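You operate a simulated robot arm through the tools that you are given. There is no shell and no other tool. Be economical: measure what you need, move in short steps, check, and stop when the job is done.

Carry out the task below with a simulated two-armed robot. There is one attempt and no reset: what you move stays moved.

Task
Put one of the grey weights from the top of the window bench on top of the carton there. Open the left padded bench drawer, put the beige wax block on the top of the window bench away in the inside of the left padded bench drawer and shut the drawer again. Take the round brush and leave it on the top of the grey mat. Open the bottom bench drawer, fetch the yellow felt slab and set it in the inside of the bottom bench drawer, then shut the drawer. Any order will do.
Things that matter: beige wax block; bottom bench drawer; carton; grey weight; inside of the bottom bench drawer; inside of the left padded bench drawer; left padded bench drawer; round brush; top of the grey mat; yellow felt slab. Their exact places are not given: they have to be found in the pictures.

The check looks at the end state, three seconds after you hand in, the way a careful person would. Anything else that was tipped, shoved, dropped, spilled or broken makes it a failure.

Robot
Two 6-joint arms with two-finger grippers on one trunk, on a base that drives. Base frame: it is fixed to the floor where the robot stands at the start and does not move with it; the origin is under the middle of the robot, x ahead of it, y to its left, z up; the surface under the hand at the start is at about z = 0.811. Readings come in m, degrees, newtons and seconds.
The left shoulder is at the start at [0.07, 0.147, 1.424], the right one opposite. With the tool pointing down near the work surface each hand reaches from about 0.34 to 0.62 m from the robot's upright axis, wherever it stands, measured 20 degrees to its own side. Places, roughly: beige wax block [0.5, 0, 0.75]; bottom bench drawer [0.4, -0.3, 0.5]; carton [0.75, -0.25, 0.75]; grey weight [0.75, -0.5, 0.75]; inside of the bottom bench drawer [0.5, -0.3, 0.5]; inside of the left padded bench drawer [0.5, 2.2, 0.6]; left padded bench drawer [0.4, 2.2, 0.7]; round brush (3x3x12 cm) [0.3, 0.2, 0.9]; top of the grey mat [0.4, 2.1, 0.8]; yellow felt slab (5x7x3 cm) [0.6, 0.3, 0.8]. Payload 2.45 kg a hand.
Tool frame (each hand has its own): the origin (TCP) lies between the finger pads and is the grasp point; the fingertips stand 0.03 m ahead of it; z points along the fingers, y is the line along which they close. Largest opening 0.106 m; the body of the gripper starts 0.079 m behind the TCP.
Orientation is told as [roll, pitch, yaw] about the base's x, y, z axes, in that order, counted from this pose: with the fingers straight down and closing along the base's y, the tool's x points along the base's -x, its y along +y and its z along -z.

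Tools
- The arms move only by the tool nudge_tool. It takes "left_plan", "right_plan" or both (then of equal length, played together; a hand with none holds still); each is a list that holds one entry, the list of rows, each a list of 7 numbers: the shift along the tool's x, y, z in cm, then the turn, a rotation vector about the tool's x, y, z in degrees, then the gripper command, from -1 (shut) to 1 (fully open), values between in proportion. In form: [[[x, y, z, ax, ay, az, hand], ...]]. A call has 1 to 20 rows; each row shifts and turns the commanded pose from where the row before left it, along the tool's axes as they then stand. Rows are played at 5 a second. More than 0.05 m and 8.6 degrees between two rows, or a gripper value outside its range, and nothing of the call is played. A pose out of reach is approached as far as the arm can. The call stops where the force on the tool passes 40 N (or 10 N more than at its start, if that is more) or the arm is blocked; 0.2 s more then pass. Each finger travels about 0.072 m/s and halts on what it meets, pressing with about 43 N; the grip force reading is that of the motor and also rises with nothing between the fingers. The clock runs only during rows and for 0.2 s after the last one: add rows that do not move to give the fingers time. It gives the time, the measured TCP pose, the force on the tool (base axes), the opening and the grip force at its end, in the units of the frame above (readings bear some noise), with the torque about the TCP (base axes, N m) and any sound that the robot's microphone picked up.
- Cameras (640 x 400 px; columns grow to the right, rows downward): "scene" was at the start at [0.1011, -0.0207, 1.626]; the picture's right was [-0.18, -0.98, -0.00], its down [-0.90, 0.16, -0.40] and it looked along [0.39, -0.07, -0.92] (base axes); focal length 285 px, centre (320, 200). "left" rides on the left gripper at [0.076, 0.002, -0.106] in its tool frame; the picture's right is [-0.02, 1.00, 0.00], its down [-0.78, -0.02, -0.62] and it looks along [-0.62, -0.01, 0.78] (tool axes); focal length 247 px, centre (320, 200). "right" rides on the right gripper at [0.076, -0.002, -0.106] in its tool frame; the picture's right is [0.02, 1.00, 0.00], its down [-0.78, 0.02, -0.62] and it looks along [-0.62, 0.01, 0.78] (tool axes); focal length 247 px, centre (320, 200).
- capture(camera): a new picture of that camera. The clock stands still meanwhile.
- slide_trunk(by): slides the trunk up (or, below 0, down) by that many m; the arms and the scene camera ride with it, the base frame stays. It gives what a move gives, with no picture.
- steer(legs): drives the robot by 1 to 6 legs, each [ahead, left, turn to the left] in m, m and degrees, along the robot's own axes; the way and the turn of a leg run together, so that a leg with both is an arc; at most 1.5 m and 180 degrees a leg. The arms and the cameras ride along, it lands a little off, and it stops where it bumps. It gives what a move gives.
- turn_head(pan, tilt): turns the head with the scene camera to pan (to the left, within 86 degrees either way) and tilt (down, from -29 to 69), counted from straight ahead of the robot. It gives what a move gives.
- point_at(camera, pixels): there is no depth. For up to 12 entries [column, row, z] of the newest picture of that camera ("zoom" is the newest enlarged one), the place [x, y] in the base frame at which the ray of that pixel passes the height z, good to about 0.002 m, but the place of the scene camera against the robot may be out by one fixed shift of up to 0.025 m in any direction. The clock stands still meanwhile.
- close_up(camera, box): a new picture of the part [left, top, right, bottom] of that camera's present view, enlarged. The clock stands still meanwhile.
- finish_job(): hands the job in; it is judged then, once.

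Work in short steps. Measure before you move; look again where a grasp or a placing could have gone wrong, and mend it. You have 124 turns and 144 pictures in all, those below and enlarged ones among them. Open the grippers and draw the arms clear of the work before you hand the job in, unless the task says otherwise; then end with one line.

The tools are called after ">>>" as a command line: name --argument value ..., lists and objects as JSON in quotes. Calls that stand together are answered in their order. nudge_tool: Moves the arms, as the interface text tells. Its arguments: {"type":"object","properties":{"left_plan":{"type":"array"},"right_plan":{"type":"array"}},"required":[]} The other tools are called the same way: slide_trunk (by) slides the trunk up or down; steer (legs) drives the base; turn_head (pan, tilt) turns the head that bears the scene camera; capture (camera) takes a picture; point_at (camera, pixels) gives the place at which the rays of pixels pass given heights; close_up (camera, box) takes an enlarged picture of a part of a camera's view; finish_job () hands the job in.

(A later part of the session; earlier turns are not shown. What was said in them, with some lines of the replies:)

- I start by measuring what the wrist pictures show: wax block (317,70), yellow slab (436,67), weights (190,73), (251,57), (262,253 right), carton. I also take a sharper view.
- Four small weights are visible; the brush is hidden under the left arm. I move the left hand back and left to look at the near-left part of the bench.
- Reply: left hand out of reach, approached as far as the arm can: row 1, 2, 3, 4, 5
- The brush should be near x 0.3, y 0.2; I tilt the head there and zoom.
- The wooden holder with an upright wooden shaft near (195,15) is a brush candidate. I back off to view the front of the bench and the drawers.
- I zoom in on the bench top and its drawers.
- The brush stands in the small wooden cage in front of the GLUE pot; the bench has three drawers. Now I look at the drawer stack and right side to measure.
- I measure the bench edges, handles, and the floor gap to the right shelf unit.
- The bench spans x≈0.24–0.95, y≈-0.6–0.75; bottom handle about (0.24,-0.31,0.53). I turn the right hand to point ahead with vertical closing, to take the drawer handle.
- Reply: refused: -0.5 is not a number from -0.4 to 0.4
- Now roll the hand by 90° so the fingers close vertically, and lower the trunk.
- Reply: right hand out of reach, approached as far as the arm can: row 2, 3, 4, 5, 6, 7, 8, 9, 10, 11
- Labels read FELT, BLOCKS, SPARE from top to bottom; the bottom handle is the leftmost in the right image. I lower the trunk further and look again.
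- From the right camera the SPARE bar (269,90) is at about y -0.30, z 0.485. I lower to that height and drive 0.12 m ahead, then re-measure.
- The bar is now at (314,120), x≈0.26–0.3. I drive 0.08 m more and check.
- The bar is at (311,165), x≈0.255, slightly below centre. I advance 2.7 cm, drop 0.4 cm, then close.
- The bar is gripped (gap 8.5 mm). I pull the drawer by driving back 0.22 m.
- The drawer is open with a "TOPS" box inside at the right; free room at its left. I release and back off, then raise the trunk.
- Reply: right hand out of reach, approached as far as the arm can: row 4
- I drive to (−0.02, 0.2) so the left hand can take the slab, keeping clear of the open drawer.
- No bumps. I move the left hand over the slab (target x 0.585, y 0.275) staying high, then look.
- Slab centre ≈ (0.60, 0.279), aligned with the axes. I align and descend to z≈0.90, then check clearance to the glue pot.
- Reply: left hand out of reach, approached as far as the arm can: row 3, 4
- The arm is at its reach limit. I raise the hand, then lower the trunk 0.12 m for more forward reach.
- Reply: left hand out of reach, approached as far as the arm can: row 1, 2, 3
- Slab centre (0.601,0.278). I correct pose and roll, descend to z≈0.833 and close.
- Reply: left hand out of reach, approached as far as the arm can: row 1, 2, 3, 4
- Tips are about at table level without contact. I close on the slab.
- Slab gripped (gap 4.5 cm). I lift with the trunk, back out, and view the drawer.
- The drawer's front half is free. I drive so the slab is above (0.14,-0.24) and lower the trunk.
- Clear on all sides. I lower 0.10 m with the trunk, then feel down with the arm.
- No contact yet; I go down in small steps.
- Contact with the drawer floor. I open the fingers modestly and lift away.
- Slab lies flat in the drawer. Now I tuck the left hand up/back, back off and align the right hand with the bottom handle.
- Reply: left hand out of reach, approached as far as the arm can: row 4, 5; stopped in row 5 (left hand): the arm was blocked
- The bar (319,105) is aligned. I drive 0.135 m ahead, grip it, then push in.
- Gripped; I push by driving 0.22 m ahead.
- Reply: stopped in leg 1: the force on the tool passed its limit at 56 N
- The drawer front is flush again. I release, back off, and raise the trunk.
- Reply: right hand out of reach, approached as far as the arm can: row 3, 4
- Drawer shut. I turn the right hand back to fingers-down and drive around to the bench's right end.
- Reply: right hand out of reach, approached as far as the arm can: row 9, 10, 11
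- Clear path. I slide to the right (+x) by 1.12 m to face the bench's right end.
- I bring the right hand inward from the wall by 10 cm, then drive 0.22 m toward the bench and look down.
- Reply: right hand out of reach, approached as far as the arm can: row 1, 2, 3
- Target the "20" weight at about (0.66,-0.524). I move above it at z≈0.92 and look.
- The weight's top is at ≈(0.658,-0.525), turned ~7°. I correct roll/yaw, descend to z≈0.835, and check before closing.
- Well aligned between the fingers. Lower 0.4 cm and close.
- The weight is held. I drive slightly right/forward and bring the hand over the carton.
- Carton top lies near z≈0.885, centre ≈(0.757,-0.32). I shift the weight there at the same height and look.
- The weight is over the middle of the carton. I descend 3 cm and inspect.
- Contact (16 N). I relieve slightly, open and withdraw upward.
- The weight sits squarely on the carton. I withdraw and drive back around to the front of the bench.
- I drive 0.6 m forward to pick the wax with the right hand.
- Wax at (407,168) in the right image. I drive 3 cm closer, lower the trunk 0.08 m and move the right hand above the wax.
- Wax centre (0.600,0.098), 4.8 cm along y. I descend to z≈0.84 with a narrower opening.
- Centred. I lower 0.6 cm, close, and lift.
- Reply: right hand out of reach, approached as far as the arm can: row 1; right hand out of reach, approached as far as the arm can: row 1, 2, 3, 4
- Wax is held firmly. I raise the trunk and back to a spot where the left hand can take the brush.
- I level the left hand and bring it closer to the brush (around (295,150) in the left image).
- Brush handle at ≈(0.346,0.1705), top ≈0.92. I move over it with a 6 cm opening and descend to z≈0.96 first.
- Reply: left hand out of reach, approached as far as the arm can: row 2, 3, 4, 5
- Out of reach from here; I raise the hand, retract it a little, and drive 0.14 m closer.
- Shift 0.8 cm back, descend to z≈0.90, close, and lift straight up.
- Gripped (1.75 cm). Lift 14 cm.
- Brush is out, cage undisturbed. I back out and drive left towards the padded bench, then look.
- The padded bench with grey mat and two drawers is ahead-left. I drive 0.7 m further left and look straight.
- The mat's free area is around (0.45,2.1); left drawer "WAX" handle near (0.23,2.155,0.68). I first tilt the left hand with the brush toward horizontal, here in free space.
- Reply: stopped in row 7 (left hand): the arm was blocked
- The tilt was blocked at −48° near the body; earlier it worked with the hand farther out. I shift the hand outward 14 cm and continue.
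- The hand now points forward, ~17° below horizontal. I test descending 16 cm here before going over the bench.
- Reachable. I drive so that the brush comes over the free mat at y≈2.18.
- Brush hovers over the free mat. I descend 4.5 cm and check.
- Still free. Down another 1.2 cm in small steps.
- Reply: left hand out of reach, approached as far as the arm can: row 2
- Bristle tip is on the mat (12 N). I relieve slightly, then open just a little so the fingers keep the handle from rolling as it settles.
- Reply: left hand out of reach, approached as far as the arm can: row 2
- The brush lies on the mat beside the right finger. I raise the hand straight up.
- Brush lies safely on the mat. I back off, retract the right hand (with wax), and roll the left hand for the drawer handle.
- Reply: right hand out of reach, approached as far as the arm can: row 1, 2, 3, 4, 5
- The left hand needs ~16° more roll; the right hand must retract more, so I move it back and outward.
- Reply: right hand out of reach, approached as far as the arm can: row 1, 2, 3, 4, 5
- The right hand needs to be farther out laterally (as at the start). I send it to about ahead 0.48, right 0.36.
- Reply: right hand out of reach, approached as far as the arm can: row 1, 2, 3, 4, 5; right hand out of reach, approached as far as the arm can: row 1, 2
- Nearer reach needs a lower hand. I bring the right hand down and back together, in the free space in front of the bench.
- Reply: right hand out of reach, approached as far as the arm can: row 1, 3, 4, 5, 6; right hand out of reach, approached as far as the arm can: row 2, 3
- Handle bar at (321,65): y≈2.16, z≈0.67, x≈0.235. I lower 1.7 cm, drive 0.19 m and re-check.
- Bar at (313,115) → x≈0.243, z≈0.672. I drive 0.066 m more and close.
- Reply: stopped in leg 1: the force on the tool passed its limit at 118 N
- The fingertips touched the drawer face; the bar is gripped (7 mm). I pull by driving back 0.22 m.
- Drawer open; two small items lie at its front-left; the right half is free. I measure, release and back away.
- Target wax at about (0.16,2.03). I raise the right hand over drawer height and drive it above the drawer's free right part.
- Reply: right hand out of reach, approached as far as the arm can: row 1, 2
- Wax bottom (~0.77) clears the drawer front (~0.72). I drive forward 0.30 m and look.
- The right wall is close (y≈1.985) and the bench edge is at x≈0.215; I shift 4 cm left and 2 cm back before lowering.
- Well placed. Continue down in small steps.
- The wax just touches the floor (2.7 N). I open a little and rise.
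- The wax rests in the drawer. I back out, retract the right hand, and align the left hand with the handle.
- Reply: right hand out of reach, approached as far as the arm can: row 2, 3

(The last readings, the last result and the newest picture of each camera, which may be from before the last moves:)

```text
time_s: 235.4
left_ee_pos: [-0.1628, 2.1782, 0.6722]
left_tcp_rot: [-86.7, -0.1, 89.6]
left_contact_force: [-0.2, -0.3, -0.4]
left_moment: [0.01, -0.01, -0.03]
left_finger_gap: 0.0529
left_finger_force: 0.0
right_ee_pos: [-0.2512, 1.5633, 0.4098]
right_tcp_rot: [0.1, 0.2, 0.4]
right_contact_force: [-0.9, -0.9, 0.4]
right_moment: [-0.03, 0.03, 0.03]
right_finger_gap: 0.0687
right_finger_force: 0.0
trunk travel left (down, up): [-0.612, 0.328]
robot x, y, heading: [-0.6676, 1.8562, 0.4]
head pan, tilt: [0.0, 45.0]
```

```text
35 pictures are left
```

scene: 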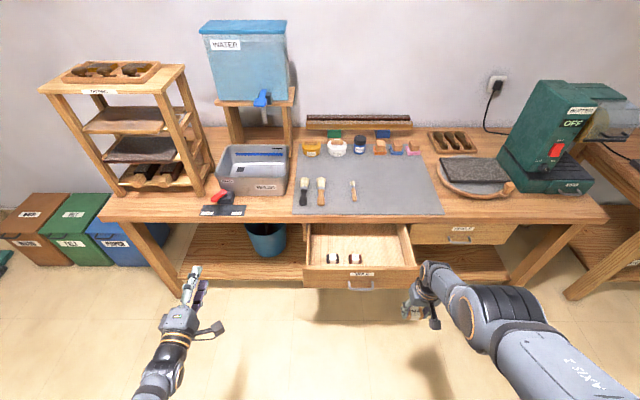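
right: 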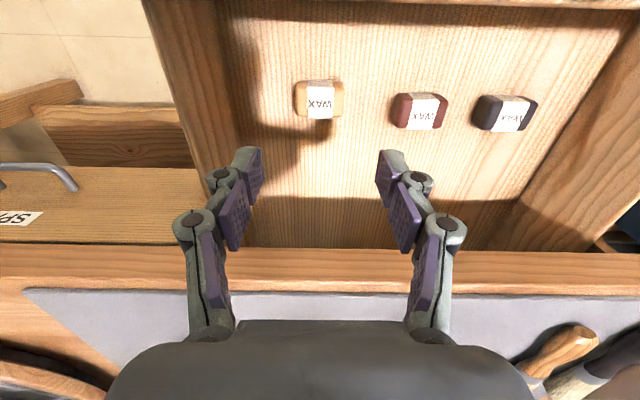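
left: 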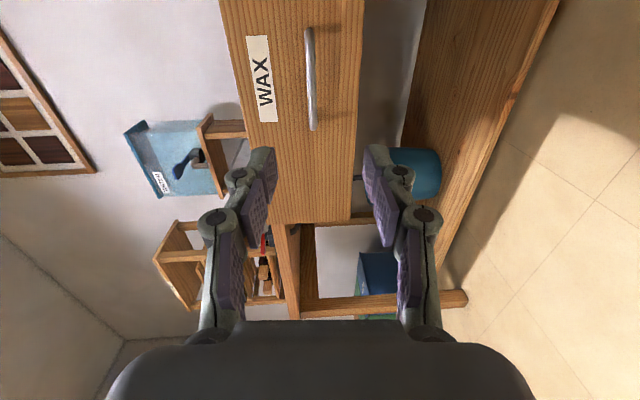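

Bar at (311,78), aligned. Drive 0.163 m, grip, then push.

>>> steer --legs '[[0.163, 0, -0.3]]'

>>> nudge_tool --left_plan '[[[0, 0, 0, 0, 0, 0, -1], [0, 0, 0, 0, 0, 0, -1], [0, 0, 0, 0, 0, 0, -1]]]'

>>> capture --camera "left"

```text
time_s: 236.8
left_ee_pos: [0.0025, 2.176, 0.6705]
left_tcp_rot: [-86.6, -0.1, 89.3]
left_contact_force: [0.2, 0.4, 0.8]
left_moment: [-0.03, -0.01, 0.01]
left_finger_gap: 0.0528
left_finger_force: 0.0
right_ee_pos: [-0.0901, 1.5604, 0.4094]
right_tcp_rot: [-0.1, 0.3, -0.1]
right_contact_force: [0.0, -0.1, -0.4]
right_moment: [0.04, 0.04, 0.02]
right_finger_gap: 0.0686
right_finger_force: 0.0
trunk travel left (down, up): [-0.612, 0.328]
robot x, y, heading: [-0.5025, 1.8532, 0.2]
head pan, tilt: [0.0, 45.0]
```

```text
time_s: 237.6
left_ee_pos: [0.0025, 2.1758, 0.67]
left_tcp_rot: [-86.4, 0.0, 89.3]
left_contact_force: [-0.3, -1.6, -5.1]
left_moment: [-0.13, 0.03, 0.1]
left_finger_gap: 0.0085
left_finger_force: 36.6
right_ee_pos: [-0.09, 1.5627, 0.4091]
right_tcp_rot: [0.0, 0.2, 0.0]
right_contact_force: [0.8, -0.2, -0.4]
right_moment: [0.01, 0.02, -0.02]
right_finger_gap: 0.0689
right_finger_force: 0.1
trunk travel left (down, up): [-0.612, 0.328]
robot x, y, heading: [-0.5004, 1.8524, 0.2]
head pan, tilt: [0.0, 45.0]
```

```text
34 pictures are left
```

left: 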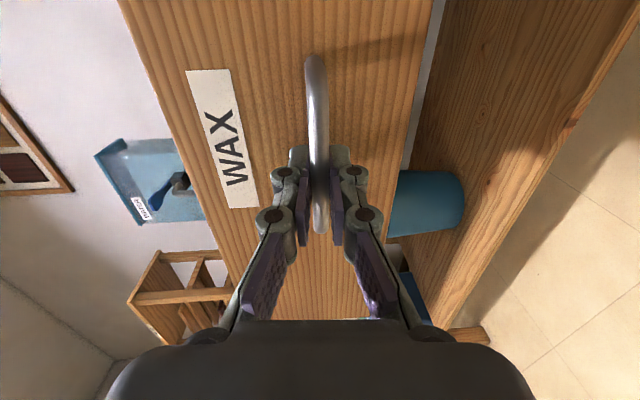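

>>> steer --legs '[[0.222, 0, 0]]'

>>> capture --camera "left"

```text
time_s: 239.3
left_ee_pos: [0.2234, 2.175, 0.6701]
left_tcp_rot: [-86.6, -0.2, 89.3]
left_contact_force: [-5.3, -8.9, -12.9]
left_moment: [-0.08, 0.04, 0.03]
left_finger_gap: 0.0102
left_finger_force: 35.6
right_ee_pos: [0.1309, 1.561, 0.4093]
right_tcp_rot: [0.0, 0.3, 0.0]
right_contact_force: [-0.3, 1.4, -1.1]
right_moment: [0.0, -0.02, 0.0]
right_finger_gap: 0.0689
right_finger_force: 0.1
trunk travel left (down, up): [-0.612, 0.328]
robot x, y, heading: [-0.2814, 1.8559, 0.3]
head pan, tilt: [0.0, 45.0]
```

```text
33 pictures are left
```

left: 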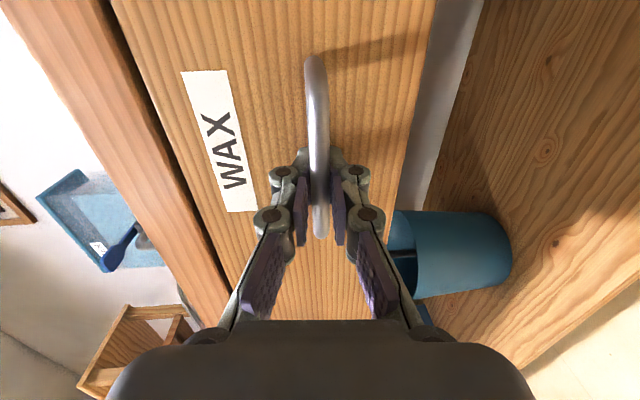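

TCP matches the closed position within a millimetre; I push 5 mm more to be sure, then release and retreat.

>>> steer --legs '[[0.006, 0, 0]]'

>>> nudge_tool --left_plan '[[[0, 0, 0, 0, 0, 0, 0], [0, 0, 0, 0, 0, 0, 0], [0, 0, 0, 0, 0, 0, 0]]]'

>>> steer --legs '[[-0.35, 0, 0]]'

>>> slide_trunk --by 0.32

>>> capture --camera "scene"

>>> close_up --camera "scene" --box '[140, 130, 400, 290]'

```text
time_s: 240.1
left_ee_pos: [0.2272, 2.1753, 0.6714]
left_tcp_rot: [-86.4, -0.2, 89.4]
left_contact_force: [-20.6, -2.2, -5.2]
left_moment: [-0.06, -0.14, 0.13]
left_finger_gap: 0.0083
left_finger_force: 34.7
right_ee_pos: [0.1365, 1.5622, 0.4098]
right_tcp_rot: [0.0, 0.1, 0.0]
right_contact_force: [-0.2, -1.0, 0.3]
right_moment: [0.01, 0.02, -0.03]
right_finger_gap: 0.0693
right_finger_force: 0.1
trunk travel left (down, up): [-0.612, 0.328]
robot x, y, heading: [-0.2718, 1.8546, 0.4]
head pan, tilt: [0.0, 45.0]
```

```text
time_s: 240.9
left_ee_pos: [0.227, 2.1759, 0.6695]
left_tcp_rot: [-86.2, -0.1, 89.4]
left_contact_force: [-2.5, 0.1, 0.5]
left_moment: [-0.05, -0.07, 0.01]
left_finger_gap: 0.0551
left_finger_force: 0.0
right_ee_pos: [0.1372, 1.5624, 0.4097]
right_tcp_rot: [-0.1, 0.2, 0.1]
right_contact_force: [-0.3, -0.7, 0.2]
right_moment: [0.01, 0.02, -0.02]
right_finger_gap: 0.0689
right_finger_force: 0.1
trunk travel left (down, up): [-0.612, 0.328]
robot x, y, heading: [-0.2747, 1.853, 0.1]
head pan, tilt: [0.0, 45.0]
```

```text
time_s: 243.1
left_ee_pos: [-0.1239, 2.1764, 0.6705]
left_tcp_rot: [-86.3, 0.0, 89.6]
left_contact_force: [1.1, 0.0, -0.4]
left_moment: [0.02, -0.01, -0.03]
left_finger_gap: 0.0529
left_finger_force: 0.0
right_ee_pos: [-0.213, 1.5607, 0.4095]
right_tcp_rot: [0.0, 0.2, 0.1]
right_contact_force: [0.4, 0.5, 0.1]
right_moment: [0.01, 0.0, 0.02]
right_finger_gap: 0.0689
right_finger_force: 0.0
trunk travel left (down, up): [-0.612, 0.328]
robot x, y, heading: [-0.6229, 1.8498, 0.1]
head pan, tilt: [0.0, 45.0]
```

```text
time_s: 246.3
left_ee_pos: [-0.1224, 2.1773, 0.989]
left_tcp_rot: [-86.3, -0.2, 89.5]
left_contact_force: [-0.6, 1.1, 0.0]
left_moment: [-0.01, 0.04, -0.02]
left_finger_gap: 0.0529
left_finger_force: 0.1
right_ee_pos: [-0.2124, 1.5624, 0.7291]
right_tcp_rot: [0.0, 0.2, 0.1]
right_contact_force: [-0.5, 0.4, -0.9]
right_moment: [0.0, -0.01, 0.01]
right_finger_gap: 0.0691
right_finger_force: 0.0
trunk travel left (down, up): [-0.932, 0.008]
robot x, y, heading: [-0.6264, 1.8535, 0.2]
head pan, tilt: [0.0, 45.0]
```

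```text
32 pictures are left
```

scene: 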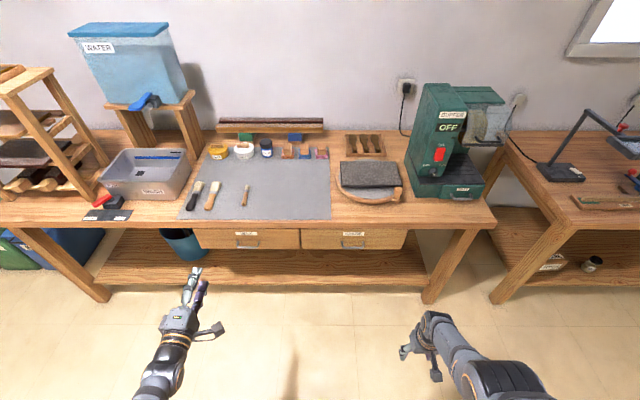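

```text
2.46 times, centred on (270, 210) of scene
```

zoom: 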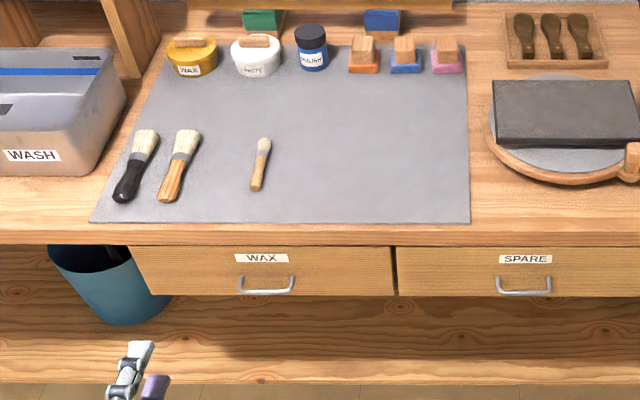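

Drawer is shut and the brush lies on the mat. A last look at the window bench to confirm the weight on the carton and the shut bottom drawer.

>>> turn_head --pan -55 --tilt 28

>>> capture --camera "scene"

>>> close_up --camera "scene" --box '[200, 80, 440, 260]'

```text
time_s: 247.5
left_ee_pos: [-0.124, 2.1756, 0.9888]
left_tcp_rot: [-86.3, -0.1, 89.6]
left_contact_force: [0.5, -0.9, -0.2]
left_moment: [0.0, -0.01, -0.02]
left_finger_gap: 0.0531
left_finger_force: 0.0
right_ee_pos: [-0.213, 1.5612, 0.7302]
right_tcp_rot: [-0.1, 0.1, 0.2]
right_contact_force: [-0.2, 0.5, -0.5]
right_moment: [-0.02, -0.01, 0.0]
right_finger_gap: 0.0688
right_finger_force: 0.1
trunk travel left (down, up): [-0.932, 0.008]
robot x, y, heading: [-0.6273, 1.8558, 0.5]
head pan, tilt: [-55.0, 28.0]
```

```text
30 pictures are left
```

scene: 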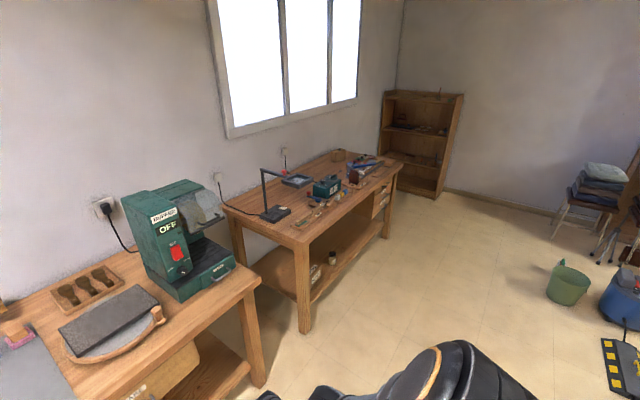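

```text
2.22 times, centred on (320, 170) of scene
```

zoom: 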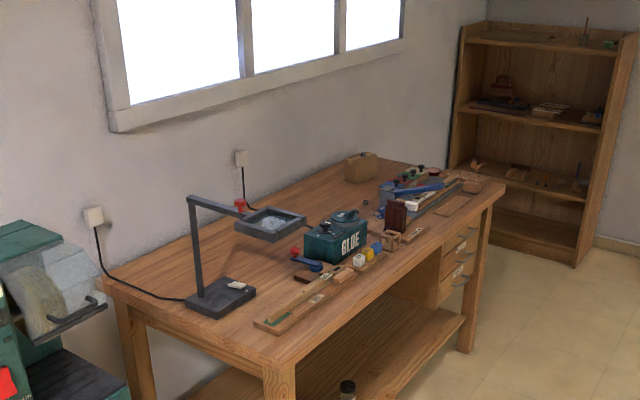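

Everything on the window bench looks in order (weight atop the carton, drawers shut). I open both grippers fully and hand in.

>>> nudge_tool --left_plan '[[[0, 0, 0, 0, 0, 0, 1], [0, 0, 0, 0, 0, 0, 1], [0, 0, 0, 0, 0, 0, 1]]]' --right_plan '[[[0, 0, 0, 0, 0, 0, 1], [0, 0, 0, 0, 0, 0, 1], [0, 0, 0, 0, 0, 0, 1]]]'

>>> finish_job

```text
time_s: 248.3
left_ee_pos: [-0.1227, 2.1749, 0.9894]
left_tcp_rot: [-86.3, 0.0, 89.4]
left_contact_force: [0.1, -0.2, 0.2]
left_moment: [0.02, 0.01, -0.02]
left_finger_gap: 0.1061
left_finger_force: 0.0
right_ee_pos: [-0.2129, 1.5616, 0.7299]
right_tcp_rot: [0.1, 0.1, 0.2]
right_contact_force: [0.5, -0.4, -0.4]
right_moment: [0.03, 0.01, 0.02]
right_finger_gap: 0.1059
right_finger_force: 0.2
trunk travel left (down, up): [-0.932, 0.008]
robot x, y, heading: [-0.6246, 1.8575, -0.0]
head pan, tilt: [-55.0, 28.0]
```

```text
The job is handed in.
```

All four parts are done and the job is handed in: the 20 g weight is on the carton, the beige wax block is in the shut left drawer, the round brush lies on the grey mat, and the yellow felt slab is in the shut bottom drawer.
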